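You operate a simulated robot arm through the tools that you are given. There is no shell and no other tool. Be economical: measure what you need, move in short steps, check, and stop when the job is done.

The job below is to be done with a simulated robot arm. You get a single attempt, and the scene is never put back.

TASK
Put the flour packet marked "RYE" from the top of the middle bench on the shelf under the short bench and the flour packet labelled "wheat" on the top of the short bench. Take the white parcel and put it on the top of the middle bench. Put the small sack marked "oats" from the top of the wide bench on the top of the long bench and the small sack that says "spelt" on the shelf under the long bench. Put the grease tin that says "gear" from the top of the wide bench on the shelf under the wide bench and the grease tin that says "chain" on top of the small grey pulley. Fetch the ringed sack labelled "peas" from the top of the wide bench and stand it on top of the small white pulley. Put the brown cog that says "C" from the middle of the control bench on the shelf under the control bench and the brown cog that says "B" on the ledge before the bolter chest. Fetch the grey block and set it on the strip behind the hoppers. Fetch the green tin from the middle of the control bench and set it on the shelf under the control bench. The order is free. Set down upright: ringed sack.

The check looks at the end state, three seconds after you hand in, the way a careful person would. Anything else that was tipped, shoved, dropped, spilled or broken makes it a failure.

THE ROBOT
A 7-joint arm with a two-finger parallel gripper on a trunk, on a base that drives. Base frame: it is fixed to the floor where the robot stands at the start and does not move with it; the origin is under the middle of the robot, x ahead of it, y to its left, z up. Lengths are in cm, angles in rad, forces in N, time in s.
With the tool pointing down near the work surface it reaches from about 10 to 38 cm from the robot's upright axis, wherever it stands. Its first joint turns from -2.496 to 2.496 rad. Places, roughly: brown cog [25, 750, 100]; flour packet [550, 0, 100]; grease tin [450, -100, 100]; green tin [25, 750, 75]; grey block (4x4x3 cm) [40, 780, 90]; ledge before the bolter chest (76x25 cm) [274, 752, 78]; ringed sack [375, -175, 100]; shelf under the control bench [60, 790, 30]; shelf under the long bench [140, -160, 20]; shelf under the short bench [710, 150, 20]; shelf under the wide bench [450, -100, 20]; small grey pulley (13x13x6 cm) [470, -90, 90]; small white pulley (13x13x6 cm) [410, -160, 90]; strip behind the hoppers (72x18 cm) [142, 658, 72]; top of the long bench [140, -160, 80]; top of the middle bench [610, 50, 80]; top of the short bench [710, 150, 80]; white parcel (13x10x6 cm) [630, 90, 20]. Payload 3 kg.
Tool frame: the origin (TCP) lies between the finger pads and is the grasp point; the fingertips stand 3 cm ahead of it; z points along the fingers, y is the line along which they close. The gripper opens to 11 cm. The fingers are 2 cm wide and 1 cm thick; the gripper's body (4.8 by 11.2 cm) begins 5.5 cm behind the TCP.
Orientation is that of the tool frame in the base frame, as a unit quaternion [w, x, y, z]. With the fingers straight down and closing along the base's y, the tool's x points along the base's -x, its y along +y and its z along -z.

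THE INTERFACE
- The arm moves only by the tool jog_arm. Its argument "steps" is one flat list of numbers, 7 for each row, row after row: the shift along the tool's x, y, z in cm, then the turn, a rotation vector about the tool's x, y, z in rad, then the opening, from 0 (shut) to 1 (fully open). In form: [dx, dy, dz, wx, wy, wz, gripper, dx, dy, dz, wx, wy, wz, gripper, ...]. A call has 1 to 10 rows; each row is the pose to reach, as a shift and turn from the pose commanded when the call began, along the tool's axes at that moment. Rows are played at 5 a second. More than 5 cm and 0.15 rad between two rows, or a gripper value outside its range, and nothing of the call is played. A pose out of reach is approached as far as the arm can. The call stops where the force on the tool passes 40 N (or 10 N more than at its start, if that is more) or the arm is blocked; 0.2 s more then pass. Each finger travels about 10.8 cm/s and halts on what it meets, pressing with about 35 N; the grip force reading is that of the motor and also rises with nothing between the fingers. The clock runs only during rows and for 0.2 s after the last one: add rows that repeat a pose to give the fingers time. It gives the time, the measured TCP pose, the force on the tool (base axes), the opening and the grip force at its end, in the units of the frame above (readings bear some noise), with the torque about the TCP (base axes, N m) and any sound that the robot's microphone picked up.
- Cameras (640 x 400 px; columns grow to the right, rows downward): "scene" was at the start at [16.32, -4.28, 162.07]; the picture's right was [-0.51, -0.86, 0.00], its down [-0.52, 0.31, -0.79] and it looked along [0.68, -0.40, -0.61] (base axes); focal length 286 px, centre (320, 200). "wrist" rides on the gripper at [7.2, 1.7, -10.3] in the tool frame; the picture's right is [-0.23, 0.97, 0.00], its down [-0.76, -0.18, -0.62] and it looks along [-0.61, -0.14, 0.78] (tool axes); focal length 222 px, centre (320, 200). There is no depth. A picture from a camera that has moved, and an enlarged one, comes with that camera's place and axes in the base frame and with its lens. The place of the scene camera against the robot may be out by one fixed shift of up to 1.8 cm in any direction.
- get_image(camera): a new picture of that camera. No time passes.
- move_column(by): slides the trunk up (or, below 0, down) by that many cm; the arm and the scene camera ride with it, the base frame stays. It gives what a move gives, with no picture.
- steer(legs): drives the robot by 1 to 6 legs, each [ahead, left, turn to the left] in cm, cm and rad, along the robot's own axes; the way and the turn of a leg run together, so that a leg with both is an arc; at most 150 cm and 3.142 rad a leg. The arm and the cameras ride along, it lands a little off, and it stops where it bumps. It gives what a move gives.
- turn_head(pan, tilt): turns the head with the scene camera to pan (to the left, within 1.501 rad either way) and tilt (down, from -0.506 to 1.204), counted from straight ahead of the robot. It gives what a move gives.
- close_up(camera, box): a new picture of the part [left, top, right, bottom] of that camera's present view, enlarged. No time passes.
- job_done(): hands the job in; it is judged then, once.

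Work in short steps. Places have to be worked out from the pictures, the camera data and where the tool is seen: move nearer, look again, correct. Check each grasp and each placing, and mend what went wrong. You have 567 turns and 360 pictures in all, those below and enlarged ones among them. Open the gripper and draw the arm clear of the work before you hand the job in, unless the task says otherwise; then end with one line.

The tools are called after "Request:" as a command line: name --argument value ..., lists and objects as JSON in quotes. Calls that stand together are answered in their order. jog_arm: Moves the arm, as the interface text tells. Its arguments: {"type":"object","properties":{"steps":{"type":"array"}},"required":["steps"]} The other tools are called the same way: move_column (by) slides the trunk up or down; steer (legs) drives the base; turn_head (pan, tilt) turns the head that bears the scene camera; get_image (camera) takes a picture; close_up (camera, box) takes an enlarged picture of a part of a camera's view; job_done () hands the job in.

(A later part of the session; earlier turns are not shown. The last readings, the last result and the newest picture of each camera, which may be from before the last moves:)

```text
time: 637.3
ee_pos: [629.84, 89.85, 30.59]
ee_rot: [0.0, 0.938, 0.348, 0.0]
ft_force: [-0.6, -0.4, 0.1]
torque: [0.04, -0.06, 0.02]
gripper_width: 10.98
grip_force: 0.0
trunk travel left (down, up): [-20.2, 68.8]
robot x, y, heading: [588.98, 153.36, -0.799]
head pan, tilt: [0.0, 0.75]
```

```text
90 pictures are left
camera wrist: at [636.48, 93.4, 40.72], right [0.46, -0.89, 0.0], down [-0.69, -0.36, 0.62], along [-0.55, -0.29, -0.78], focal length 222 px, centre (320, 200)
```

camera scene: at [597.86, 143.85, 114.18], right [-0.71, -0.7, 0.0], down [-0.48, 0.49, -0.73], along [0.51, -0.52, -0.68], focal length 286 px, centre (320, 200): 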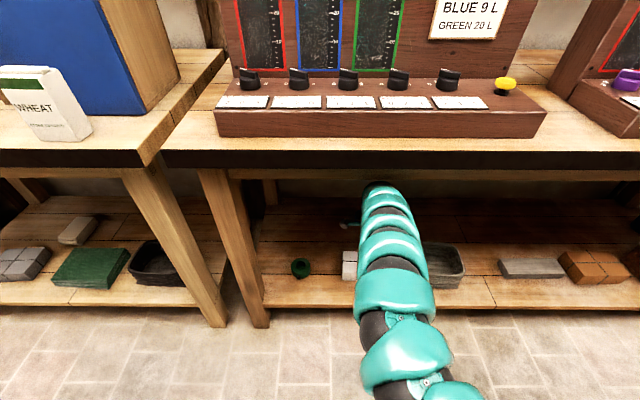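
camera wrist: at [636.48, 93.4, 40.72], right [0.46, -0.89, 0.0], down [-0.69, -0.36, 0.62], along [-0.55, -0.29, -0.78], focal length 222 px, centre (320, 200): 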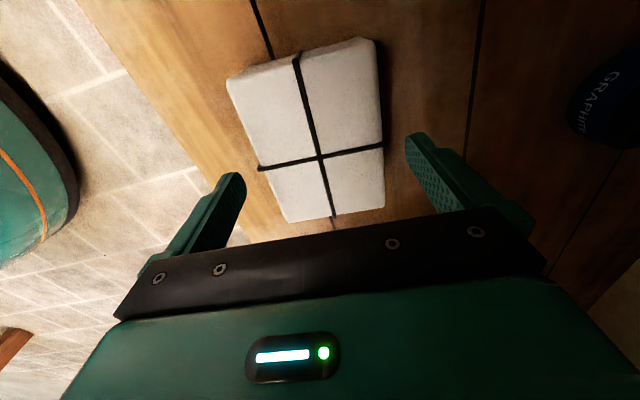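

Nearly perfect. I shift 0.3 back and lower 6 cm around the parcel.

Request:
jog_arm --steps '[0, -0.3, 0, 0, 0, 0, 1]'

Request:
move_column --by -3

Request:
get_image --camera "wrist"

```text
time: 637.7
ee_pos: [629.66, 90.01, 30.42]
ee_rot: [0.001, 0.938, 0.347, 0.0]
ft_force: [0.2, -0.8, -0.4]
torque: [0.02, -0.02, 0.0]
gripper_width: 10.98
grip_force: 0.0
trunk travel left (down, up): [-20.2, 68.8]
robot x, y, heading: [588.91, 153.56, -0.802]
head pan, tilt: [0.0, 0.75]
```

```text
time: 638.5
ee_pos: [629.7, 90.11, 27.47]
ee_rot: [0.001, 0.938, 0.347, 0.0]
ft_force: [0.8, -0.5, 1.1]
torque: [0.02, -0.05, 0.01]
gripper_width: 10.98
grip_force: 0.0
trunk travel left (down, up): [-17.2, 71.8]
robot x, y, heading: [589.04, 153.49, -0.8]
head pan, tilt: [0.0, 0.75]
```

```text
89 pictures are left
camera wrist: at [636.26, 93.62, 37.68], right [0.46, -0.89, 0.0], down [-0.69, -0.36, 0.62], along [-0.55, -0.29, -0.78], focal length 222 px, centre (320, 200)
```

wrist: 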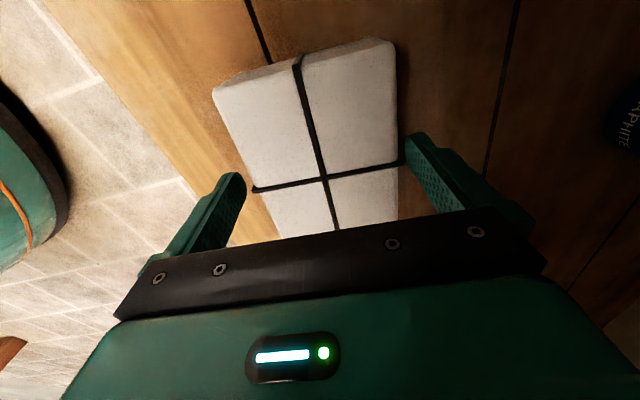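

Both fingers are astride. I lower 2.3 more and close.

Request:
move_column --by -2.3

Request:
jog_arm --steps '[0, 0, 0, 0, 0, 0, 0.95, 0, 0, 0, 0, 0, 0, 0.9, 0, 0, 0, 0, 0, 0, 0.8, 0, 0, 0, 0, 0, 0, 0.7, 0, 0, 0, 0, 0, 0, 0.7]'

Request:
move_column --by 3

Request:
get_image --camera "wrist"

```text
time: 639.2
ee_pos: [629.67, 90.06, 25.11]
ee_rot: [0.001, 0.938, 0.347, 0.0]
ft_force: [0.2, 0.3, 0.0]
torque: [-0.01, -0.01, -0.02]
gripper_width: 11.01
grip_force: 0.1
trunk travel left (down, up): [-14.9, 74.1]
robot x, y, heading: [589.22, 153.1, -0.8]
head pan, tilt: [0.0, 0.75]
```

```text
time: 640.4
ee_pos: [629.66, 90.05, 25.24]
ee_rot: [0.001, 0.938, 0.347, 0.0]
ft_force: [2.0, -1.6, 0.9]
torque: [0.0, -0.07, -0.03]
gripper_width: 9.99
grip_force: 34.9
trunk travel left (down, up): [-14.9, 74.1]
robot x, y, heading: [589.26, 153.54, -0.799]
head pan, tilt: [0.0, 0.75]
```

```text
time: 641.1
ee_pos: [629.59, 89.96, 28.15]
ee_rot: [0.0, 0.938, 0.348, 0.0]
ft_force: [0.8, -0.1, -4.2]
torque: [0.05, -0.02, 0.03]
gripper_width: 9.97
grip_force: 35.3
trunk travel left (down, up): [-17.9, 71.1]
robot x, y, heading: [588.94, 153.4, -0.797]
head pan, tilt: [0.0, 0.75]
```

```text
88 pictures are left
camera wrist: at [636.25, 93.61, 38.32], right [0.46, -0.89, 0.0], down [-0.69, -0.36, 0.62], along [-0.55, -0.29, -0.78], focal length 222 px, centre (320, 200)
```

wrist: 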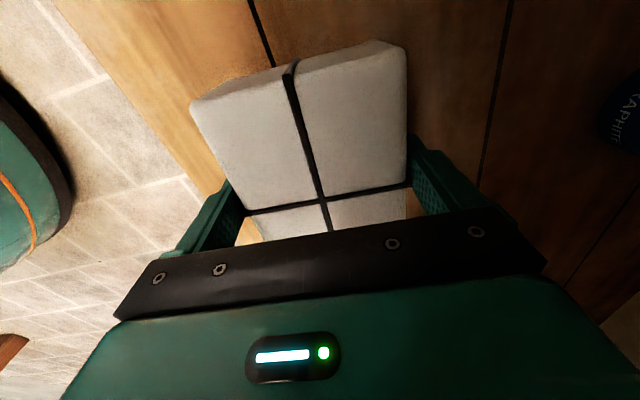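

Parcel held. I back out, raise, and go right to the freed corner of the middle bench.

Request:
steer --legs '[[-43, 0, 0.014]]'

Request:
move_column --by 40

Request:
move_column --by 30

Request:
steer --legs '[[3, -121, 0]]'

Request:
get_image --camera "scene"

```text
time: 643.8
ee_pos: [600.73, 121.2, 28.14]
ee_rot: [0.001, 0.934, 0.356, 0.0]
ft_force: [0.1, -0.3, -4.1]
torque: [0.01, -0.04, 0.04]
gripper_width: 10.01
grip_force: 35.2
trunk travel left (down, up): [-17.9, 71.1]
robot x, y, heading: [558.85, 183.38, -0.78]
head pan, tilt: [0.0, 0.75]
```

```text
time: 647.6
ee_pos: [600.73, 121.05, 68.07]
ee_rot: [0.0, 0.935, 0.356, 0.0]
ft_force: [0.0, -0.9, -4.9]
torque: [0.04, 0.01, -0.02]
gripper_width: 9.96
grip_force: 34.9
trunk travel left (down, up): [-57.9, 31.1]
robot x, y, heading: [558.57, 183.66, -0.784]
head pan, tilt: [0.0, 0.75]
```

```text
time: 650.6
ee_pos: [600.67, 121.06, 98.12]
ee_rot: [0.0, 0.935, 0.355, 0.0]
ft_force: [0.4, 1.4, -4.3]
torque: [0.04, -0.03, 0.0]
gripper_width: 10.0
grip_force: 34.7
trunk travel left (down, up): [-87.9, 1.1]
robot x, y, heading: [559.18, 183.85, -0.78]
head pan, tilt: [0.0, 0.75]
```

```text
time: 656.7
ee_pos: [516.22, 32.73, 98.11]
ee_rot: [0.0, 0.936, 0.351, 0.0]
ft_force: [0.3, -1.7, -4.3]
torque: [0.01, 0.0, 0.0]
gripper_width: 10.0
grip_force: 34.9
trunk travel left (down, up): [-87.9, 1.1]
robot x, y, heading: [475.27, 95.82, -0.79]
head pan, tilt: [0.0, 0.75]
```

```text
87 pictures are left
camera scene: at [487.36, 84.14, 176.87], right [-0.71, -0.7, 0.0], down [-0.48, 0.48, -0.73], along [0.51, -0.52, -0.68], focal length 286 px, centre (320, 200)
```

scene: 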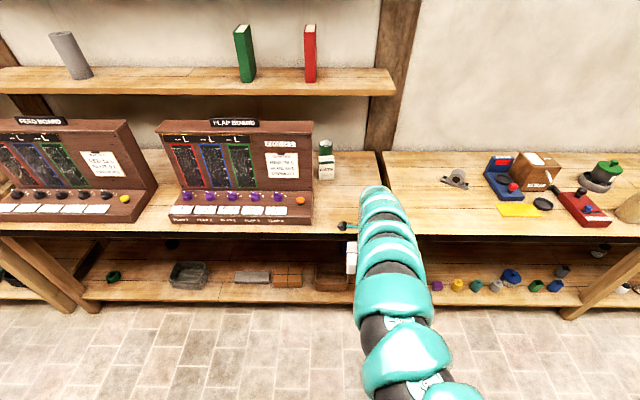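

Space is free between the flap board (a>406) and the bench end (a≈374). I drive 34 ahead and lower.

Request:
steer --legs '[[34, 0, 0]]'

Request:
get_image --camera "wrist"

Request:
move_column --by -6.5

Request:
move_column --by -0.8

```text
time: 659.0
ee_pos: [540.6, 8.31, 97.99]
ee_rot: [0.0, 0.936, 0.353, 0.0]
ft_force: [0.7, 0.6, -4.1]
torque: [0.02, 0.02, 0.01]
gripper_width: 9.97
grip_force: 35.5
trunk travel left (down, up): [-87.9, 1.1]
robot x, y, heading: [499.74, 71.57, -0.788]
head pan, tilt: [0.0, 0.75]
```

```text
86 pictures are left
camera wrist: at [547.17, 12.04, 108.29], right [0.47, -0.88, 0.0], down [-0.69, -0.37, 0.62], along [-0.55, -0.29, -0.78], focal length 222 px, centre (320, 200)
```

wrist: 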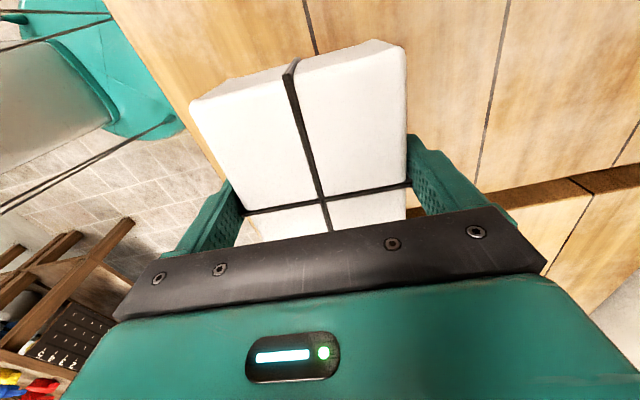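

```text
time: 660.0
ee_pos: [540.4, 8.41, 91.54]
ee_rot: [0.001, 0.936, 0.352, 0.0]
ft_force: [0.6, 0.3, -3.6]
torque: [0.03, -0.01, -0.03]
gripper_width: 9.98
grip_force: 35.2
trunk travel left (down, up): [-81.4, 7.6]
robot x, y, heading: [499.37, 71.09, -0.788]
head pan, tilt: [0.0, 0.75]
```

```text
time: 660.6
ee_pos: [540.53, 8.48, 90.77]
ee_rot: [0.001, 0.936, 0.353, 0.001]
ft_force: [0.1, -0.2, -4.6]
torque: [-0.01, -0.02, -0.01]
gripper_width: 9.99
grip_force: 34.2
trunk travel left (down, up): [-80.6, 8.4]
robot x, y, heading: [499.12, 71.25, -0.787]
head pan, tilt: [0.0, 0.75]
```

Request:
move_column --by -0.4

Request:
move_column --by -0.4

Request:
move_column --by -0.3

```text
time: 661.1
ee_pos: [540.58, 8.5, 90.41]
ee_rot: [0.0, 0.936, 0.353, 0.0]
ft_force: [-0.3, -0.6, -4.6]
torque: [0.04, 0.02, -0.04]
gripper_width: 10.0
grip_force: 35.3
trunk travel left (down, up): [-80.2, 8.8]
robot x, y, heading: [498.98, 71.18, -0.789]
head pan, tilt: [0.0, 0.75]
```

```text
time: 661.6
ee_pos: [540.55, 8.55, 90.19]
ee_rot: [0.001, 0.936, 0.353, 0.001]
ft_force: [-0.2, -1.4, 10.3]
torque: [0.39, 0.66, 0.03]
gripper_width: 9.98
grip_force: 35.0
trunk travel left (down, up): [-79.8, 9.2]
robot x, y, heading: [499.12, 71.2, -0.787]
head pan, tilt: [0.0, 0.75]
```

```text
time: 662.2
ee_pos: [540.53, 8.46, 90.06]
ee_rot: [0.004, 0.936, 0.353, 0.002]
ft_force: [1.8, -6.5, 30.1]
torque: [0.73, 0.67, -0.03]
gripper_width: 10.0
grip_force: 34.5
trunk travel left (down, up): [-79.5, 9.5]
robot x, y, heading: [499.06, 71.3, -0.787]
head pan, tilt: [0.0, 0.75]
```

Parcel is down. I ease, open, rise, and check.

Request:
move_column --by 0.4

Request:
jog_arm --steps '[0, 0, 0, 0, 0, 0, 0.95, 0, 0, 0, 0, 0, 0, 1, 0, 0, 0, 0, 0, 0, 1, 0, 0, 0, 0, 0, 0, 1]'

Request:
move_column --by 9

Request:
steer --legs '[[-33, 0, 0]]'

Request:
turn_head --pan 1.0 --tilt 0.35

Request:
get_image --camera "scene"

Request:
get_image --camera "wrist"

```text
time: 662.7
ee_pos: [540.41, 8.59, 89.97]
ee_rot: [-0.001, 0.936, 0.352, -0.001]
ft_force: [1.5, -1.2, 4.6]
torque: [-0.18, -0.73, -0.23]
gripper_width: 9.99
grip_force: 35.2
trunk travel left (down, up): [-79.9, 9.1]
robot x, y, heading: [498.79, 71.32, -0.789]
head pan, tilt: [0.0, 0.75]
```

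```text
time: 663.7
ee_pos: [540.58, 8.49, 90.06]
ee_rot: [0.0, 0.936, 0.353, 0.0]
ft_force: [0.4, -0.9, 0.5]
torque: [0.0, 0.03, -0.03]
gripper_width: 11.01
grip_force: 0.0
trunk travel left (down, up): [-79.9, 9.1]
robot x, y, heading: [499.34, 71.18, -0.787]
head pan, tilt: [0.0, 0.75]
```

```text
time: 665.0
ee_pos: [540.45, 8.35, 99.12]
ee_rot: [0.0, 0.936, 0.352, 0.0]
ft_force: [-0.4, -0.3, -0.8]
torque: [0.02, 0.01, -0.02]
gripper_width: 10.98
grip_force: 0.1
trunk travel left (down, up): [-88.9, 0.1]
robot x, y, heading: [498.98, 71.51, -0.784]
head pan, tilt: [0.0, 0.75]
```

```text
time: 667.1
ee_pos: [517.1, 31.79, 99.19]
ee_rot: [0.001, 0.936, 0.352, 0.0]
ft_force: [-1.0, 0.4, 0.5]
torque: [-0.02, 0.0, -0.01]
gripper_width: 11.0
grip_force: 0.0
trunk travel left (down, up): [-88.9, 0.1]
robot x, y, heading: [475.91, 94.71, -0.795]
head pan, tilt: [0.0, 0.75]
```

```text
time: 668.4
ee_pos: [517.24, 31.85, 99.13]
ee_rot: [0.0, 0.936, 0.353, 0.001]
ft_force: [-0.1, -0.6, -0.3]
torque: [-0.01, 0.02, -0.03]
gripper_width: 11.01
grip_force: 0.1
trunk travel left (down, up): [-88.9, 0.1]
robot x, y, heading: [476.11, 94.63, -0.792]
head pan, tilt: [1.0, 0.351]
```

```text
85 pictures are left
camera scene: at [491.53, 91.14, 181.44], right [0.21, -0.98, 0.0], down [-0.34, -0.07, -0.94], along [0.92, 0.19, -0.34], focal length 286 px, centre (320, 200)
```

scene: 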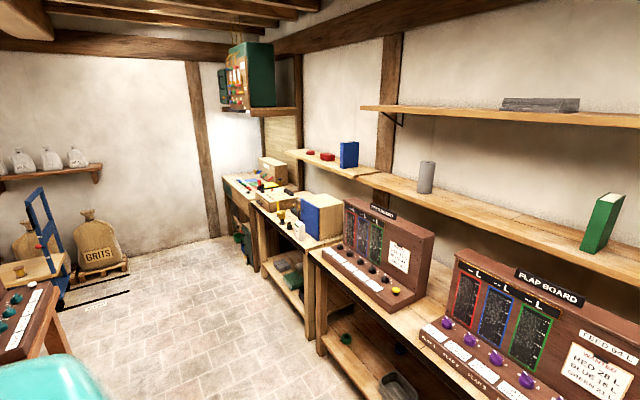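

```text
84 pictures are left
camera wrist: at [523.73, 35.44, 109.37], right [0.47, -0.88, 0.0], down [-0.69, -0.37, 0.62], along [-0.55, -0.29, -0.78], focal length 222 px, centre (320, 200)
```

wrist: 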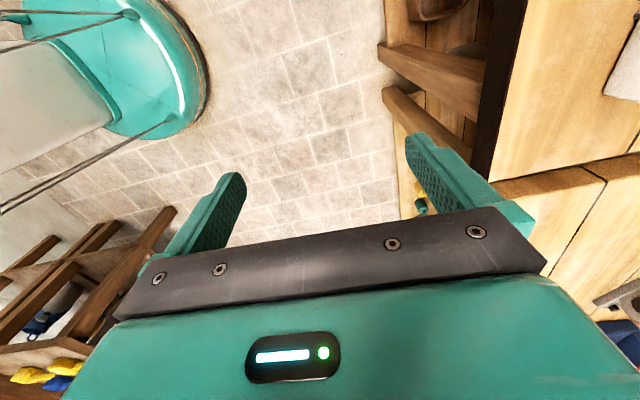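

Parcel delivered. Now to the control bench far off. The gap between the island (a≤341) and the brown table (a≥448) is behind me: I reverse straight through it into the open floor.

Request:
steer --legs '[[-10, -7, 0], [-140, 0, 0]]'

Request:
turn_head --pan 1.5 --tilt 0.3

Request:
get_image --camera "scene"

```text
time: 676.1
ee_pos: [407.96, 132.17, 99.12]
ee_rot: [0.0, 0.936, 0.353, 0.001]
ft_force: [-0.4, -0.2, -0.4]
torque: [-0.03, 0.03, 0.0]
gripper_width: 10.99
grip_force: 0.1
trunk travel left (down, up): [-88.9, 0.1]
robot x, y, heading: [366.88, 195.22, -0.79]
head pan, tilt: [1.0, 0.351]
```

```text
time: 677.1
ee_pos: [408.1, 132.13, 99.1]
ee_rot: [0.0, 0.936, 0.353, 0.0]
ft_force: [-0.6, 0.0, -0.2]
torque: [-0.03, -0.02, -0.01]
gripper_width: 11.01
grip_force: 0.1
trunk travel left (down, up): [-88.9, 0.1]
robot x, y, heading: [366.65, 195.02, -0.791]
head pan, tilt: [1.499, 0.3]
```

```text
83 pictures are left
camera scene: at [380.34, 195.58, 181.91], right [0.65, -0.76, 0.0], down [-0.22, -0.19, -0.96], along [0.72, 0.62, -0.3], focal length 286 px, centre (320, 200)
```

scene: 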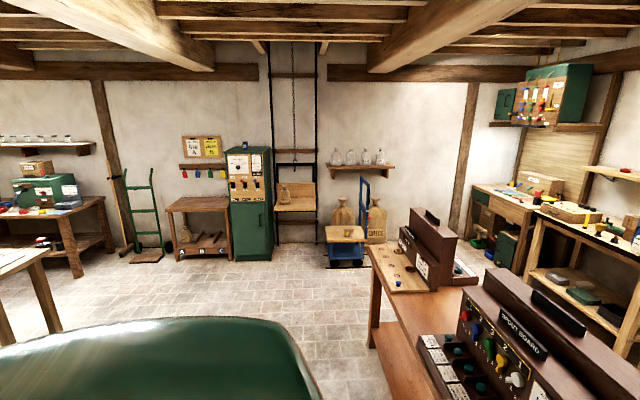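

Through the gap. I reverse another 125 cm to open floor and turn around to face the mill side.

Request:
steer --legs '[[-125, 0, 0], [0, 0, 1.57], [0, 0, 1.57]]'

Request:
turn_head --pan 0 --tilt 0.25

Request:
get_image --camera "scene"

```text
time: 691.0
ee_pos: [239.73, 348.57, 99.12]
ee_rot: [-0.001, -0.34, 0.941, 0.001]
ft_force: [-0.6, -0.1, 0.3]
torque: [0.0, 0.0, 0.0]
gripper_width: 11.01
grip_force: 0.1
trunk travel left (down, up): [-88.9, 0.1]
robot x, y, heading: [278.74, 284.74, 2.324]
head pan, tilt: [1.499, 0.3]
```

```text
time: 692.6
ee_pos: [239.77, 348.67, 99.14]
ee_rot: [0.0, -0.339, 0.941, 0.001]
ft_force: [-0.6, -0.5, -0.5]
torque: [-0.02, -0.01, -0.01]
gripper_width: 11.0
grip_force: 0.0
trunk travel left (down, up): [-88.9, 0.1]
robot x, y, heading: [279.27, 284.21, 2.324]
head pan, tilt: [0.0, 0.25]
```

```text
82 pictures are left
camera scene: at [268.19, 297.45, 182.39], right [0.73, 0.68, 0.0], down [0.17, -0.18, -0.97], along [-0.66, 0.71, -0.25], focal length 286 px, centre (320, 200)
```

scene: 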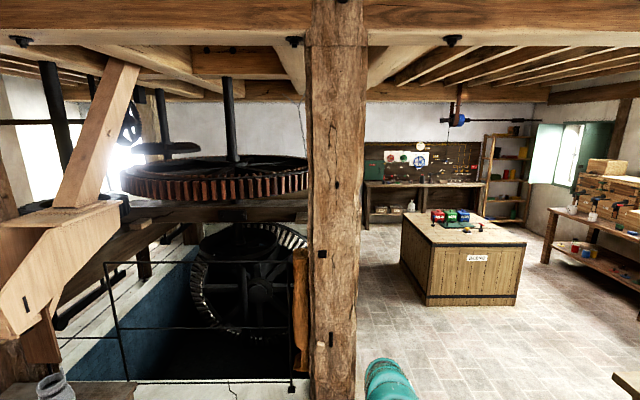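

The control bench is the far bench with the tool board; the box with coloured hoppers is the island before it. I pass right of the pillar and along the island's left side.

Request:
steer --legs '[[0, 0, 0.032], [0, -70, 0], [140, 0, 0]]'

Request:
get_image --camera "scene"

```text
time: 703.4
ee_pos: [188.56, 496.29, 99.0]
ee_rot: [-0.001, -0.356, 0.935, 0.0]
ft_force: [0.4, -0.3, 0.3]
torque: [0.0, -0.01, 0.01]
gripper_width: 11.02
grip_force: 0.0
trunk travel left (down, up): [-88.9, 0.1]
robot x, y, heading: [230.15, 433.45, 2.363]
head pan, tilt: [0.0, 0.25]
```

```text
81 pictures are left
camera scene: at [218.68, 446.1, 182.38], right [0.7, 0.71, 0.0], down [0.18, -0.17, -0.97], along [-0.69, 0.68, -0.25], focal length 286 px, centre (320, 200)
```

scene: 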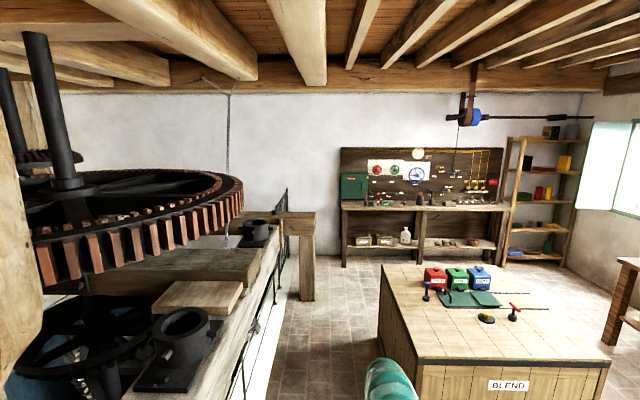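

The corridor left of the island is ~88 cm wide. I shift 5 right and go ahead 150 + 110, then look.

Request:
steer --legs '[[0, -5, 0], [150, 0, 0]]'

Request:
turn_head --pan -0.3 --tilt 0.4

Request:
get_image --camera "scene"

```text
time: 711.4
ee_pos: [83.44, 604.34, 99.22]
ee_rot: [0.0, -0.363, 0.932, 0.001]
ft_force: [-0.4, -0.4, 0.1]
torque: [0.01, 0.01, -0.03]
gripper_width: 11.0
grip_force: 0.0
trunk travel left (down, up): [-88.9, 0.1]
robot x, y, heading: [126.5, 542.02, 2.377]
head pan, tilt: [0.0, 0.25]
```

```text
time: 712.2
ee_pos: [83.5, 604.21, 99.16]
ee_rot: [0.0, -0.364, 0.931, 0.001]
ft_force: [-0.2, -0.9, 0.6]
torque: [0.02, -0.02, 0.01]
gripper_width: 10.99
grip_force: 0.1
trunk travel left (down, up): [-88.9, 0.1]
robot x, y, heading: [126.24, 542.48, 2.373]
head pan, tilt: [-0.3, 0.4]
```

```text
80 pictures are left
camera scene: at [116.75, 556.19, 180.99], right [0.88, 0.48, 0.0], down [0.19, -0.34, -0.92], along [-0.45, 0.81, -0.39], focal length 286 px, centre (320, 200)
```

scene: 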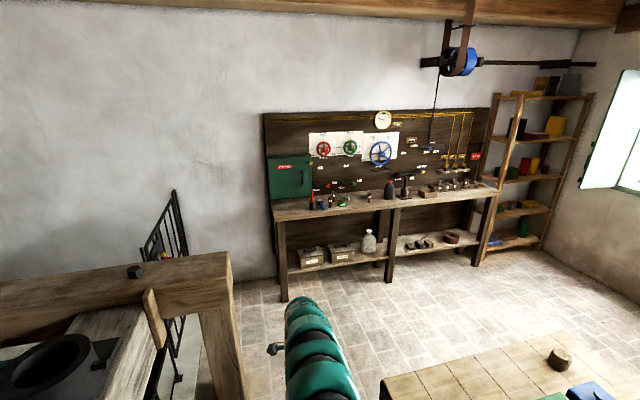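

I go ahead 90, then diagonally right past the post to stand before the bench's left part.

Request:
steer --legs '[[90, -3, -0.017], [24, -42, 0], [0, -35, 0]]'

Request:
turn_head --pan 0 --tilt 0.55

Request:
get_image --camera "scene"

```text
time: 721.3
ee_pos: [59.85, 741.6, 99.16]
ee_rot: [0.0, -0.356, 0.935, 0.001]
ft_force: [0.5, -0.5, 0.3]
torque: [0.01, 0.03, -0.01]
gripper_width: 11.01
grip_force: 0.1
trunk travel left (down, up): [-88.9, 0.1]
robot x, y, heading: [101.61, 678.92, 2.359]
head pan, tilt: [-0.3, 0.4]
```

```text
time: 722.1
ee_pos: [59.72, 741.56, 99.17]
ee_rot: [0.0, -0.356, 0.935, 0.002]
ft_force: [0.0, 0.0, 0.0]
torque: [-0.02, -0.02, -0.02]
gripper_width: 11.0
grip_force: 0.1
trunk travel left (down, up): [-88.9, 0.1]
robot x, y, heading: [101.53, 679.33, 2.358]
head pan, tilt: [0.0, 0.55]
```

```text
79 pictures are left
camera scene: at [90.25, 691.11, 179.62], right [0.71, 0.71, 0.0], down [0.37, -0.37, -0.85], along [-0.6, 0.6, -0.52], focal length 286 px, centre (320, 200)
```

scene: 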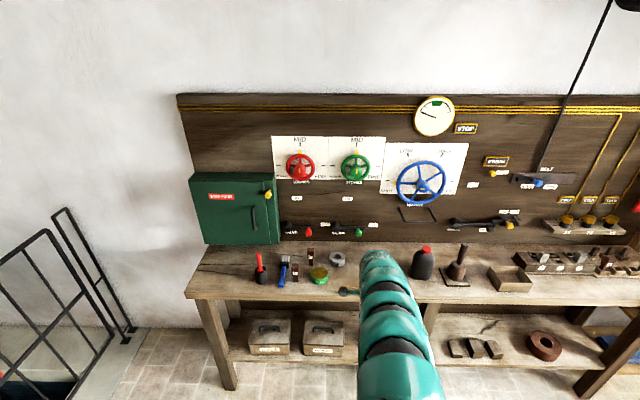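

I zoom in on the items in the middle-left of the control bench and on the shelf.

Request:
close_up --camera "scene" --box '[230, 215, 370, 295]'

Request:
close_up --camera "scene" --box '[400, 210, 640, 370]'

```text
4.57 times, centred on (300, 255) of scene
camera zoom: at [90.25, 691.11, 179.62], right [0.71, 0.71, 0.0], down [0.37, -0.37, -0.85], along [-0.6, 0.6, -0.52], focal length 1309 px, centre (411, -51)
```

zoom: 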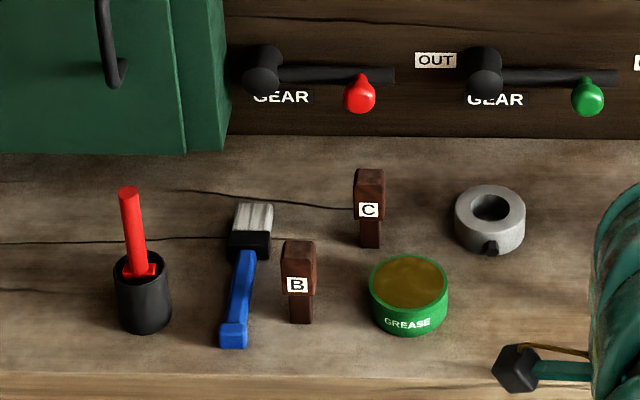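

```text
2.50 times, centred on (520, 290) of scene
camera zoom: at [90.25, 691.11, 179.62], right [0.71, 0.71, 0.0], down [0.37, -0.37, -0.85], along [-0.6, 0.6, -0.52], focal length 716 px, centre (-180, -25)
```

zoom: 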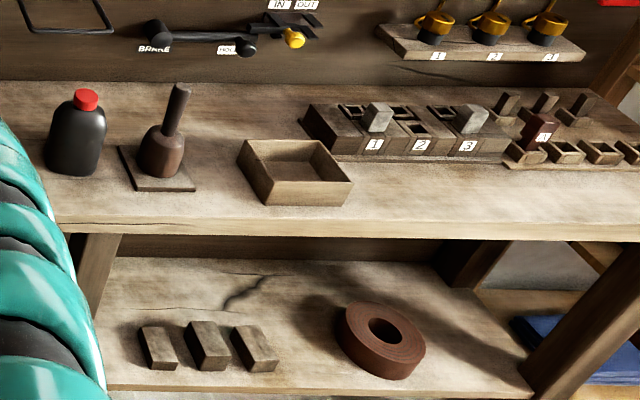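

I see cogs B and C, the GREASE tin, and light grey blocks in racks farther right. I move above B: left 25.5, ahead 30.

Request:
steer --legs '[[29, 25.5, 0]]'

Request:
get_image --camera "wrist"

Request:
get_image --camera "scene"

```text
time: 724.5
ee_pos: [21.18, 744.04, 99.09]
ee_rot: [0.001, -0.355, 0.935, 0.001]
ft_force: [0.9, -0.6, -0.4]
torque: [-0.03, -0.05, -0.05]
gripper_width: 11.01
grip_force: 0.1
trunk travel left (down, up): [-88.9, 0.1]
robot x, y, heading: [63.12, 681.46, 2.357]
head pan, tilt: [0.0, 0.55]
```

```text
76 pictures are left
camera wrist: at [14.67, 740.59, 109.34], right [-0.48, 0.88, 0.0], down [0.69, 0.37, 0.62], along [0.55, 0.3, -0.78], focal length 222 px, centre (320, 200)
```

wrist: 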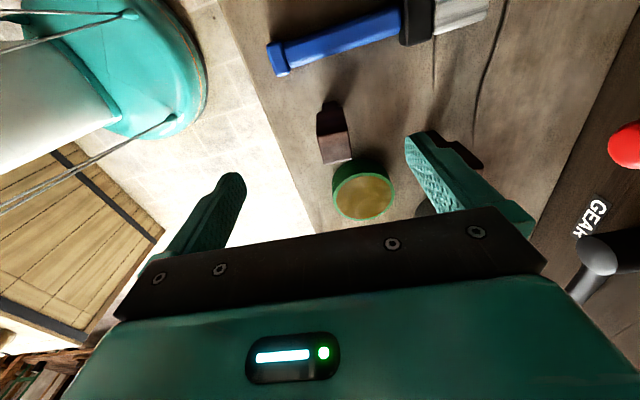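

```text
75 pictures are left
camera scene: at [51.53, 693.51, 179.61], right [0.71, 0.71, 0.0], down [0.37, -0.37, -0.85], along [-0.6, 0.6, -0.52], focal length 286 px, centre (320, 200)
```

scene: 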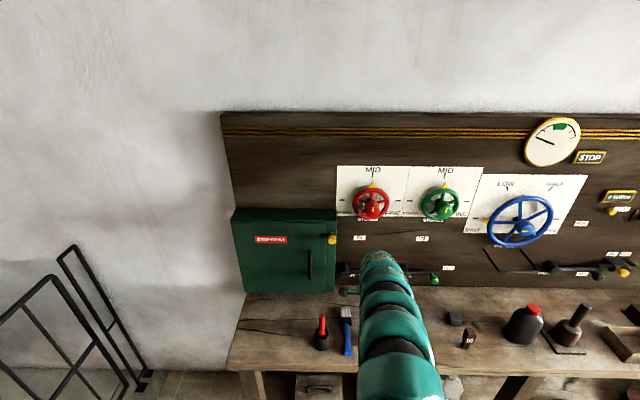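

Triangulating: B's top is at z≈94, at a=542.3, forward 512.3; bench z≈81. I shift 1.2 ahead, 1.3 right and lower 7.

Request:
steer --legs '[[1.2, -1.3, 0]]'

Request:
move_column --by -5

Request:
get_image --camera "wrist"

```text
time: 725.3
ee_pos: [21.23, 745.91, 99.14]
ee_rot: [0.0, -0.354, 0.935, 0.001]
ft_force: [0.5, 0.8, 0.4]
torque: [-0.01, 0.02, -0.01]
gripper_width: 11.01
grip_force: 0.0
trunk travel left (down, up): [-88.9, 0.1]
robot x, y, heading: [63.03, 682.79, 2.358]
head pan, tilt: [0.0, 0.55]
```

```text
time: 726.2
ee_pos: [21.26, 745.76, 94.06]
ee_rot: [-0.001, -0.355, 0.935, 0.0]
ft_force: [-0.3, -0.3, 0.5]
torque: [-0.04, 0.01, 0.0]
gripper_width: 11.0
grip_force: 0.1
trunk travel left (down, up): [-83.9, 5.1]
robot x, y, heading: [62.97, 683.26, 2.355]
head pan, tilt: [0.0, 0.55]
```

```text
74 pictures are left
camera wrist: at [14.79, 742.34, 104.37], right [-0.48, 0.88, 0.0], down [0.69, 0.37, 0.62], along [0.55, 0.3, -0.78], focal length 222 px, centre (320, 200)
```

wrist: 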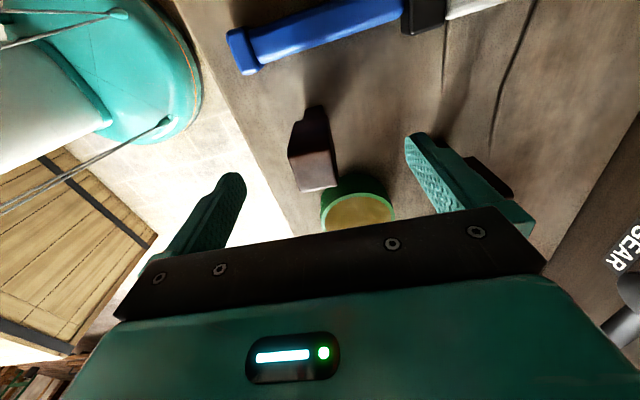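

B's head is centred between the fingers. I lower 2 and close.

Request:
move_column --by -2

Request:
jog_arm --steps '[0, 0, 0, 0, 0, 0, 0.7, 0, 0, 0, 0, 0, 0, 0.45, 0, 0, 0, 0, 0, 0, 0.2, 0, 0, 0, 0, 0, 0, 0, 0, 0, 0, 0, 0, 0, 0]'

Request:
move_column --by 5

Request:
get_image --camera "wrist"

```text
time: 726.9
ee_pos: [21.29, 745.66, 92.31]
ee_rot: [0.0, -0.355, 0.935, 0.001]
ft_force: [0.7, 0.0, 0.2]
torque: [-0.01, 0.02, -0.01]
gripper_width: 11.02
grip_force: 0.1
trunk travel left (down, up): [-81.9, 7.1]
robot x, y, heading: [62.62, 682.8, 2.359]
head pan, tilt: [0.0, 0.55]
```

```text
time: 728.1
ee_pos: [21.25, 745.76, 92.17]
ee_rot: [0.0, -0.355, 0.935, 0.001]
ft_force: [0.1, 1.1, 1.0]
torque: [0.02, 0.05, 0.03]
gripper_width: 2.3
grip_force: 35.6
trunk travel left (down, up): [-81.9, 7.1]
robot x, y, heading: [62.79, 683.21, 2.359]
head pan, tilt: [0.0, 0.55]
```

```text
time: 729.0
ee_pos: [21.34, 745.83, 97.21]
ee_rot: [0.0, -0.355, 0.935, 0.001]
ft_force: [-0.8, 0.4, -0.7]
torque: [-0.01, -0.02, -0.03]
gripper_width: 2.25
grip_force: 35.1
trunk travel left (down, up): [-86.9, 2.1]
robot x, y, heading: [63.15, 683.06, 2.359]
head pan, tilt: [0.0, 0.55]
```

```text
73 pictures are left
camera wrist: at [14.79, 742.36, 107.35], right [-0.48, 0.88, 0.0], down [0.69, 0.37, 0.62], along [0.55, 0.3, -0.78], focal length 222 px, centre (320, 200)
```

wrist: 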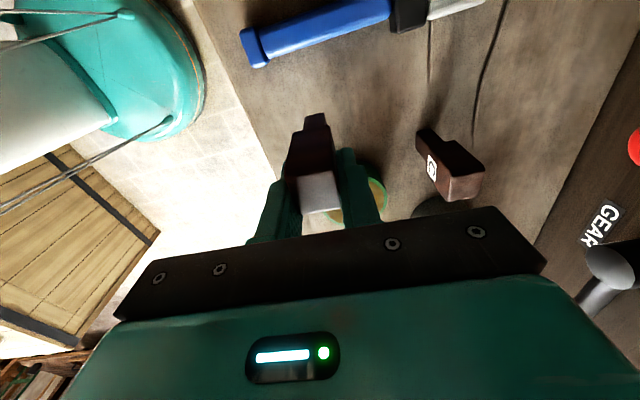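

B is held. I back off, slide right behind the island, and turn right to face the bolter chest's ledge.

Request:
steer --legs '[[-26, 0, 0], [0, -128, 0], [0, 0, -1.571]]'

Request:
turn_head --pan 0.2 --tilt 0.5

Request:
get_image --camera "scene"

```text
time: 740.7
ee_pos: [233.81, 797.3, 97.1]
ee_rot: [0.0, 0.408, 0.913, 0.001]
ft_force: [-0.2, -0.2, 0.8]
torque: [0.02, 0.01, -0.02]
gripper_width: 2.3
grip_force: 35.3
trunk travel left (down, up): [-86.9, 2.1]
robot x, y, heading: [171.47, 755.47, 0.789]
head pan, tilt: [0.0, 0.55]
```

```text
time: 741.5
ee_pos: [233.83, 797.22, 97.22]
ee_rot: [0.0, 0.408, 0.913, 0.001]
ft_force: [0.2, -0.9, -0.8]
torque: [-0.01, -0.03, 0.0]
gripper_width: 2.31
grip_force: 35.1
trunk travel left (down, up): [-86.9, 2.1]
robot x, y, heading: [171.15, 755.28, 0.793]
head pan, tilt: [0.201, 0.499]
```

```text
72 pictures are left
camera scene: at [182.77, 768.9, 178.07], right [0.84, -0.55, 0.0], down [-0.26, -0.4, -0.88], along [0.48, 0.73, -0.48], focal length 286 px, centre (320, 200)
```

scene: 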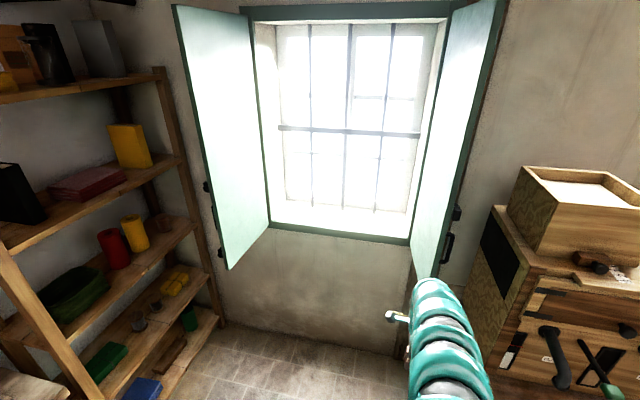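

The bolter chest is to the right. I look that way.

Request:
turn_head --pan -0.7 --tilt 0.6

Request:
get_image --camera "scene"

```text
time: 742.7
ee_pos: [233.83, 797.38, 97.14]
ee_rot: [0.0, 0.407, 0.913, 0.001]
ft_force: [0.1, 0.2, -0.2]
torque: [0.04, -0.01, -0.01]
gripper_width: 2.32
grip_force: 35.3
trunk travel left (down, up): [-86.9, 2.1]
robot x, y, heading: [171.07, 755.5, 0.791]
head pan, tilt: [-0.7, 0.6]
```

```text
71 pictures are left
camera scene: at [186.59, 762.1, 177.16], right [0.09, -1.0, 0.0], down [-0.56, -0.05, -0.83], along [0.82, 0.08, -0.56], focal length 286 px, centre (320, 200)
```

scene: 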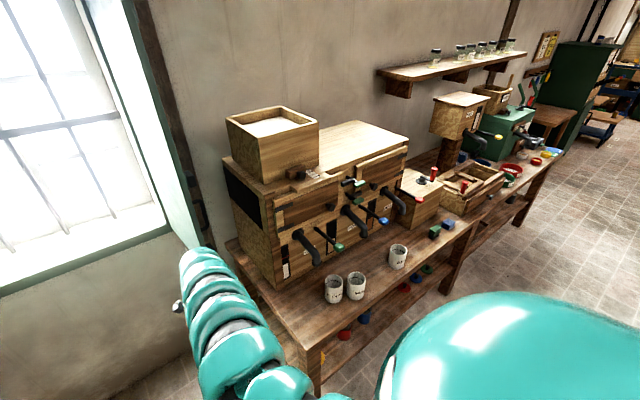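

The ledge is the front strip with three cups. The gap between cups 2 and 3 (m≈333) is free. I strafe right 65 and look.

Request:
steer --legs '[[-2, -65, 0]]'

Request:
get_image --camera "wrist"

Request:
turn_head --pan -0.1 --tilt 0.75

Request:
get_image --camera "scene"

```text
time: 745.0
ee_pos: [257.12, 773.05, 97.13]
ee_rot: [-0.003, 0.399, 0.917, 0.002]
ft_force: [-2.2, 5.4, -0.5]
torque: [-0.35, -0.2, 0.39]
gripper_width: 2.31
grip_force: 34.4
trunk travel left (down, up): [-86.9, 2.1]
robot x, y, heading: [195.36, 730.36, 0.794]
head pan, tilt: [-0.7, 0.6]
stopped in leg 1: the force on the tool passed its limit at 58 N (the readings are from after the stop); the commanded pose is now the measured one
```

```text
70 pictures are left
camera wrist: at [253.48, 779.52, 107.44], right [0.87, 0.5, 0.0], down [0.39, -0.68, 0.62], along [0.31, -0.54, -0.79], focal length 222 px, centre (320, 200)
```

wrist: 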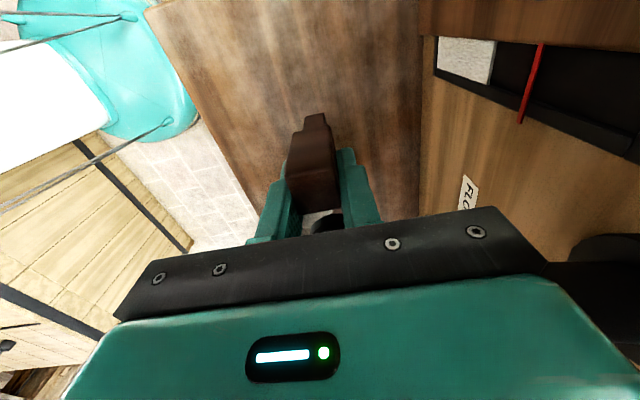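

```text
time: 746.0
ee_pos: [257.0, 773.01, 97.12]
ee_rot: [-0.002, 0.4, 0.916, 0.001]
ft_force: [-4.6, 7.1, 0.5]
torque: [-0.36, -0.3, 0.46]
gripper_width: 2.3
grip_force: 35.1
trunk travel left (down, up): [-86.9, 2.1]
robot x, y, heading: [195.1, 730.3, 0.792]
head pan, tilt: [-0.099, 0.75]
```

```text
69 pictures are left
camera scene: at [208.1, 741.61, 175.88], right [0.64, -0.77, 0.0], down [-0.53, -0.44, -0.73], along [0.56, 0.47, -0.68], focal length 286 px, centre (320, 200)
```

scene: 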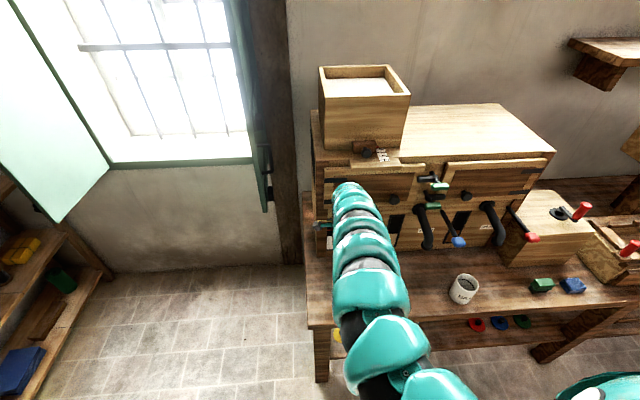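

The gripper touched a spout of the chest. I move 4 cm left to free it, then retract the arm 9 cm toward me.

Request:
steer --legs '[[0, 5, 0]]'

Request:
jog_arm --steps '[0, -3, 0, 0, 0, 0, 0, 0, -6, 0, 0, 0, 0, 0, 0, -9, 0, 0, 0, 0, 0, 0, -10, 0, 0, 0, 0, 0]'

Request:
get_image --camera "wrist"

```text
time: 746.9
ee_pos: [253.39, 776.59, 97.29]
ee_rot: [-0.002, 0.4, 0.916, 0.001]
ft_force: [0.0, 0.5, -1.5]
torque: [0.0, -0.05, -0.01]
gripper_width: 2.3
grip_force: 35.3
trunk travel left (down, up): [-86.9, 2.1]
robot x, y, heading: [191.63, 734.1, 0.791]
head pan, tilt: [-0.099, 0.75]
```

```text
time: 747.9
ee_pos: [246.33, 769.7, 97.17]
ee_rot: [-0.003, 0.401, 0.916, 0.002]
ft_force: [1.0, -0.3, -0.7]
torque: [0.0, 0.0, -0.02]
gripper_width: 2.29
grip_force: 34.8
trunk travel left (down, up): [-86.9, 2.1]
robot x, y, heading: [191.29, 734.24, 0.794]
head pan, tilt: [-0.099, 0.75]
```

```text
68 pictures are left
camera wrist: at [242.59, 776.21, 107.39], right [0.87, 0.5, 0.0], down [0.39, -0.68, 0.62], along [0.31, -0.54, -0.79], focal length 222 px, centre (320, 200)
```

wrist: 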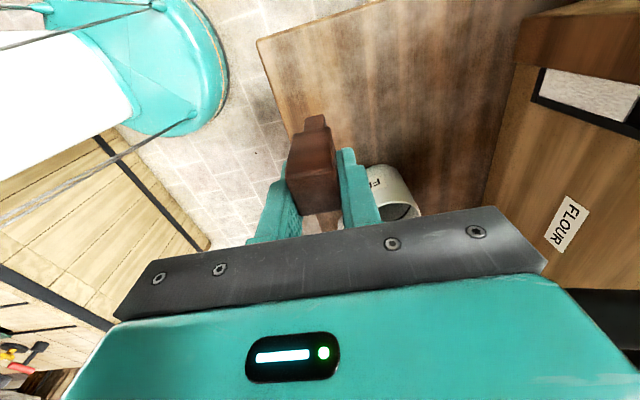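

I can set B here: a≈720.5, m≈370, on the free left end of the ledge, 14 cm from the cup. I nudge 2 cm in and lower.

Request:
jog_arm --steps '[0, 2.2, 0, 0, 0, 0, 0, 0, 2.2, 0, 0, 0, 0, 0]'

Request:
move_column --by -6.5

Request:
move_column --by -1

Request:
move_column --by -0.7

```text
time: 748.5
ee_pos: [247.72, 771.2, 97.2]
ee_rot: [-0.003, 0.401, 0.916, 0.001]
ft_force: [-0.4, 0.2, 0.2]
torque: [0.02, 0.0, 0.0]
gripper_width: 2.3
grip_force: 34.7
trunk travel left (down, up): [-86.9, 2.1]
robot x, y, heading: [191.86, 734.0, 0.793]
head pan, tilt: [-0.099, 0.75]
```

```text
time: 749.5
ee_pos: [247.81, 771.16, 90.63]
ee_rot: [-0.003, 0.401, 0.916, 0.001]
ft_force: [0.6, 0.1, 0.5]
torque: [-0.01, -0.03, 0.01]
gripper_width: 2.29
grip_force: 34.8
trunk travel left (down, up): [-80.4, 8.6]
robot x, y, heading: [191.94, 733.73, 0.792]
head pan, tilt: [-0.099, 0.75]
```

```text
time: 750.1
ee_pos: [247.85, 771.14, 89.76]
ee_rot: [-0.004, 0.4, 0.916, 0.001]
ft_force: [-0.4, -0.6, 0.0]
torque: [-0.01, -0.01, -0.02]
gripper_width: 2.29
grip_force: 35.2
trunk travel left (down, up): [-79.4, 9.6]
robot x, y, heading: [191.86, 733.44, 0.789]
head pan, tilt: [-0.099, 0.75]
```

```text
time: 750.6
ee_pos: [247.75, 771.2, 88.96]
ee_rot: [-0.003, 0.401, 0.916, 0.002]
ft_force: [-0.1, -0.2, -1.0]
torque: [-0.01, 0.01, 0.0]
gripper_width: 2.31
grip_force: 34.9
trunk travel left (down, up): [-78.7, 10.3]
robot x, y, heading: [191.64, 733.99, 0.793]
head pan, tilt: [-0.099, 0.75]
```

Request:
close_up --camera "wrist" --box '[230, 60, 470, 240]'

Request:
move_column --by -0.7

Request:
move_column --by -0.7

Request:
move_column --by -0.7

```text
2.22 times, centred on (350, 150) of wrist
camera zoom: at [244.19, 777.68, 99.24], right [0.87, 0.49, 0.0], down [0.39, -0.68, 0.62], along [0.3, -0.54, -0.79], focal length 494 px, centre (253, 311)
```

zoom: 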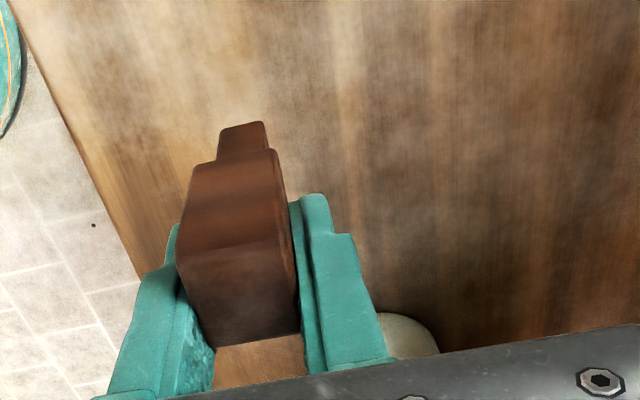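

```text
time: 751.2
ee_pos: [247.79, 771.16, 88.3]
ee_rot: [-0.004, 0.401, 0.916, 0.002]
ft_force: [-0.4, 0.6, 0.4]
torque: [0.01, -0.03, 0.01]
gripper_width: 2.32
grip_force: 34.9
trunk travel left (down, up): [-78.0, 11.0]
robot x, y, heading: [191.6, 733.85, 0.79]
head pan, tilt: [-0.099, 0.75]
```

```text
time: 751.8
ee_pos: [247.79, 771.14, 87.54]
ee_rot: [-0.003, 0.4, 0.917, 0.002]
ft_force: [0.0, -0.3, 0.2]
torque: [0.0, 0.02, 0.0]
gripper_width: 2.31
grip_force: 34.6
trunk travel left (down, up): [-77.3, 11.7]
robot x, y, heading: [191.84, 733.44, 0.794]
head pan, tilt: [-0.099, 0.75]
```

```text
time: 752.3
ee_pos: [247.83, 771.19, 86.92]
ee_rot: [-0.004, 0.4, 0.916, 0.001]
ft_force: [-0.7, -0.6, -0.4]
torque: [0.03, -0.01, -0.02]
gripper_width: 2.29
grip_force: 34.5
trunk travel left (down, up): [-76.6, 12.4]
robot x, y, heading: [191.74, 733.92, 0.794]
head pan, tilt: [-0.099, 0.75]
```

No contact yet; I continue down.

Request:
move_column --by -1

Request:
move_column --by -1

Request:
move_column --by -1

Request:
move_column --by -1

```text
time: 752.9
ee_pos: [247.73, 771.12, 85.91]
ee_rot: [-0.003, 0.401, 0.916, 0.001]
ft_force: [0.0, -0.2, 0.2]
torque: [-0.04, -0.01, 0.0]
gripper_width: 2.3
grip_force: 35.0
trunk travel left (down, up): [-75.6, 13.4]
robot x, y, heading: [191.6, 733.81, 0.791]
head pan, tilt: [-0.099, 0.75]
```

```text
time: 753.5
ee_pos: [247.75, 771.18, 85.01]
ee_rot: [-0.002, 0.401, 0.916, 0.003]
ft_force: [1.8, -1.2, 22.0]
torque: [-0.01, -0.01, 0.02]
gripper_width: 2.28
grip_force: 35.5
trunk travel left (down, up): [-74.6, 14.4]
robot x, y, heading: [191.66, 733.83, 0.791]
head pan, tilt: [-0.099, 0.75]
```

```text
time: 753.9
ee_pos: [247.8, 771.2, 84.94]
ee_rot: [-0.003, 0.4, 0.917, 0.004]
ft_force: [-4.2, -7.3, 27.0]
torque: [-0.33, 0.44, 0.07]
gripper_width: 2.31
grip_force: 34.9
trunk travel left (down, up): [-74.2, 14.8]
robot x, y, heading: [191.98, 733.55, 0.789]
head pan, tilt: [-0.099, 0.75]
stopped: the force on the tool passed its limit at 61 N (the readings are from after the stop); the commanded pose is now the measured one
```

```text
time: 754.2
ee_pos: [247.81, 771.27, 84.99]
ee_rot: [-0.002, 0.4, 0.916, 0.005]
ft_force: [-6.5, -7.6, 26.2]
torque: [-0.4, 0.55, 0.08]
gripper_width: 2.33
grip_force: 35.0
trunk travel left (down, up): [-74.1, 14.9]
robot x, y, heading: [191.78, 733.75, 0.799]
head pan, tilt: [-0.099, 0.75]
stopped: the force on the tool passed its limit at 50 N (the readings are from after the stop); the commanded pose is now the measured one
```

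Down at z=85. I ease 0.6, open, rise and check.

Request:
move_column --by 0.6

Request:
jog_arm --steps '[0, 0, 0, 0, 0, 0, 0.25, 0, 0, 0, 0, 0, 0, 0.35, 0, 0, 0, 0, 0, 0, 0.5, 0, 0, 0, 0, 0, 0, 0.5]'

Request:
move_column --by 14

Request:
get_image --camera "wrist"

```text
time: 754.7
ee_pos: [247.96, 771.23, 85.11]
ee_rot: [-0.002, 0.4, 0.916, 0.004]
ft_force: [0.2, 0.6, -0.5]
torque: [-0.01, -0.02, 0.03]
gripper_width: 2.31
grip_force: 34.9
trunk travel left (down, up): [-74.7, 14.3]
robot x, y, heading: [191.86, 733.45, 0.797]
head pan, tilt: [-0.099, 0.75]
```

```text
time: 755.7
ee_pos: [248.01, 771.36, 85.21]
ee_rot: [-0.002, 0.401, 0.916, 0.004]
ft_force: [-0.8, -0.4, -0.1]
torque: [-0.01, 0.0, 0.02]
gripper_width: 5.5
grip_force: 0.2
trunk travel left (down, up): [-74.7, 14.3]
robot x, y, heading: [191.94, 733.85, 0.793]
head pan, tilt: [-0.099, 0.75]
```

```text
time: 757.4
ee_pos: [248.06, 771.36, 99.15]
ee_rot: [-0.003, 0.4, 0.916, 0.004]
ft_force: [0.3, -0.8, -0.5]
torque: [0.01, 0.0, 0.0]
gripper_width: 5.51
grip_force: 0.0
trunk travel left (down, up): [-88.7, 0.3]
robot x, y, heading: [191.85, 733.93, 0.794]
head pan, tilt: [-0.099, 0.75]
```

```text
66 pictures are left
camera wrist: at [244.37, 777.84, 109.51], right [0.87, 0.49, 0.0], down [0.39, -0.69, 0.62], along [0.31, -0.53, -0.79], focal length 222 px, centre (320, 200)
```

wrist: 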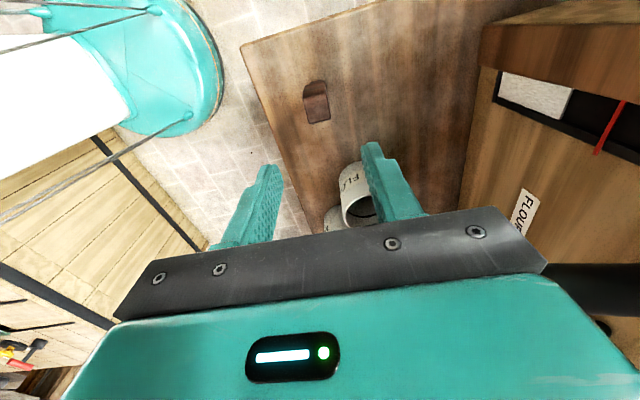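

B stands on the ledge. I return to the control bench for C.

Request:
steer --legs '[[0, 32, 0], [0, 0, 1.571], [0, 121, 0], [38, 0, 0]]'

Request:
get_image --camera "wrist"

```text
time: 771.1
ee_pos: [19.25, 751.6, 99.24]
ee_rot: [-0.003, -0.369, 0.93, 0.001]
ft_force: [-0.2, 0.9, -1.0]
torque: [0.02, -0.01, -0.02]
gripper_width: 5.49
grip_force: 0.1
trunk travel left (down, up): [-88.7, 0.3]
robot x, y, heading: [56.75, 695.56, 2.369]
head pan, tilt: [-0.099, 0.75]
```

```text
65 pictures are left
camera wrist: at [12.88, 747.98, 109.49], right [-0.5, 0.86, 0.0], down [0.68, 0.39, 0.62], along [0.53, 0.31, -0.79], focal length 222 px, centre (320, 200)
```

wrist: 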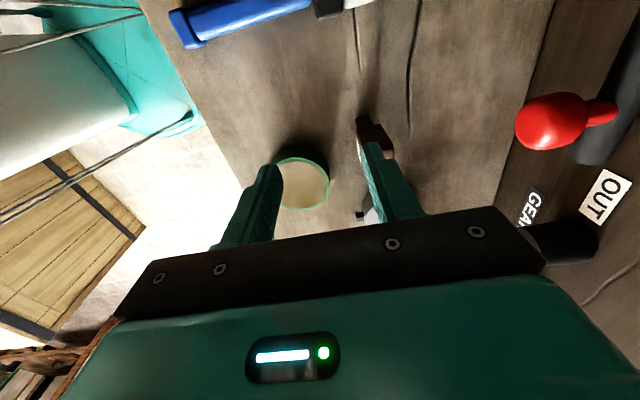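

The lever knobs on the panel are close; I roll the wrist back 90° so the gripper's narrow side faces the panel.

Request:
jog_arm --steps '[0, 0, 0, 0, 0, -0.15, 0.5, 0, 0, 0, 0, 0, -0.3, 0.5, 0, 0, 0, 0, 0, -0.45, 0.5, 0, 0, 0, 0, 0, -0.6, 0.5, 0, 0, 0, 0, 0, -0.75, 0.5, 0, 0, 0, 0, 0, -0.9, 0.5]'

Request:
jog_arm --steps '[0, 0, 0, 0, 0, -0.15, 0.5, 0, 0, 0, 0, 0, -0.3, 0.5, 0, 0, 0, 0, 0, -0.45, 0.5, 0, 0, 0, 0, 0, -0.6, 0.5, 0, 0, 0, 0, 0, -0.67, 0.5]'

Request:
get_image --camera "wrist"

```text
time: 772.5
ee_pos: [19.2, 751.55, 99.34]
ee_rot: [0.003, 0.737, -0.676, -0.003]
ft_force: [-0.9, 0.5, -0.4]
torque: [-0.01, 0.0, -0.01]
gripper_width: 5.5
grip_force: 0.0
trunk travel left (down, up): [-88.7, 0.3]
robot x, y, heading: [57.47, 695.78, 2.374]
head pan, tilt: [-0.099, 0.75]
```

```text
time: 773.7
ee_pos: [19.2, 751.53, 99.21]
ee_rot: [0.002, 0.918, -0.396, -0.004]
ft_force: [0.4, 0.6, -0.1]
torque: [0.01, 0.0, 0.01]
gripper_width: 5.47
grip_force: 0.0
trunk travel left (down, up): [-88.7, 0.3]
robot x, y, heading: [57.28, 695.78, 2.372]
head pan, tilt: [-0.099, 0.75]
```

```text
64 pictures are left
camera wrist: at [23.07, 745.27, 109.43], right [-0.86, -0.5, 0.01], down [-0.39, 0.68, 0.63], along [-0.32, 0.54, -0.78], focal length 222 px, centre (320, 200)
```

wrist: 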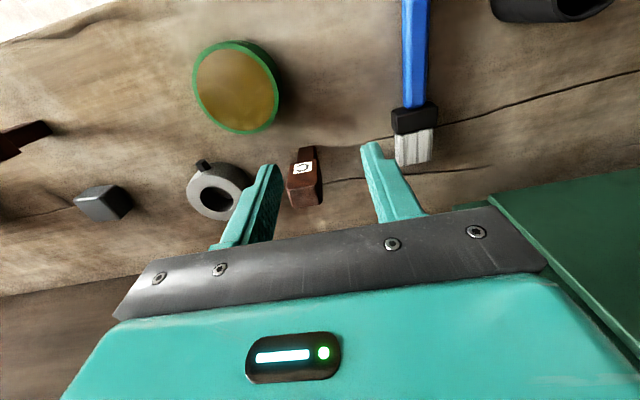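

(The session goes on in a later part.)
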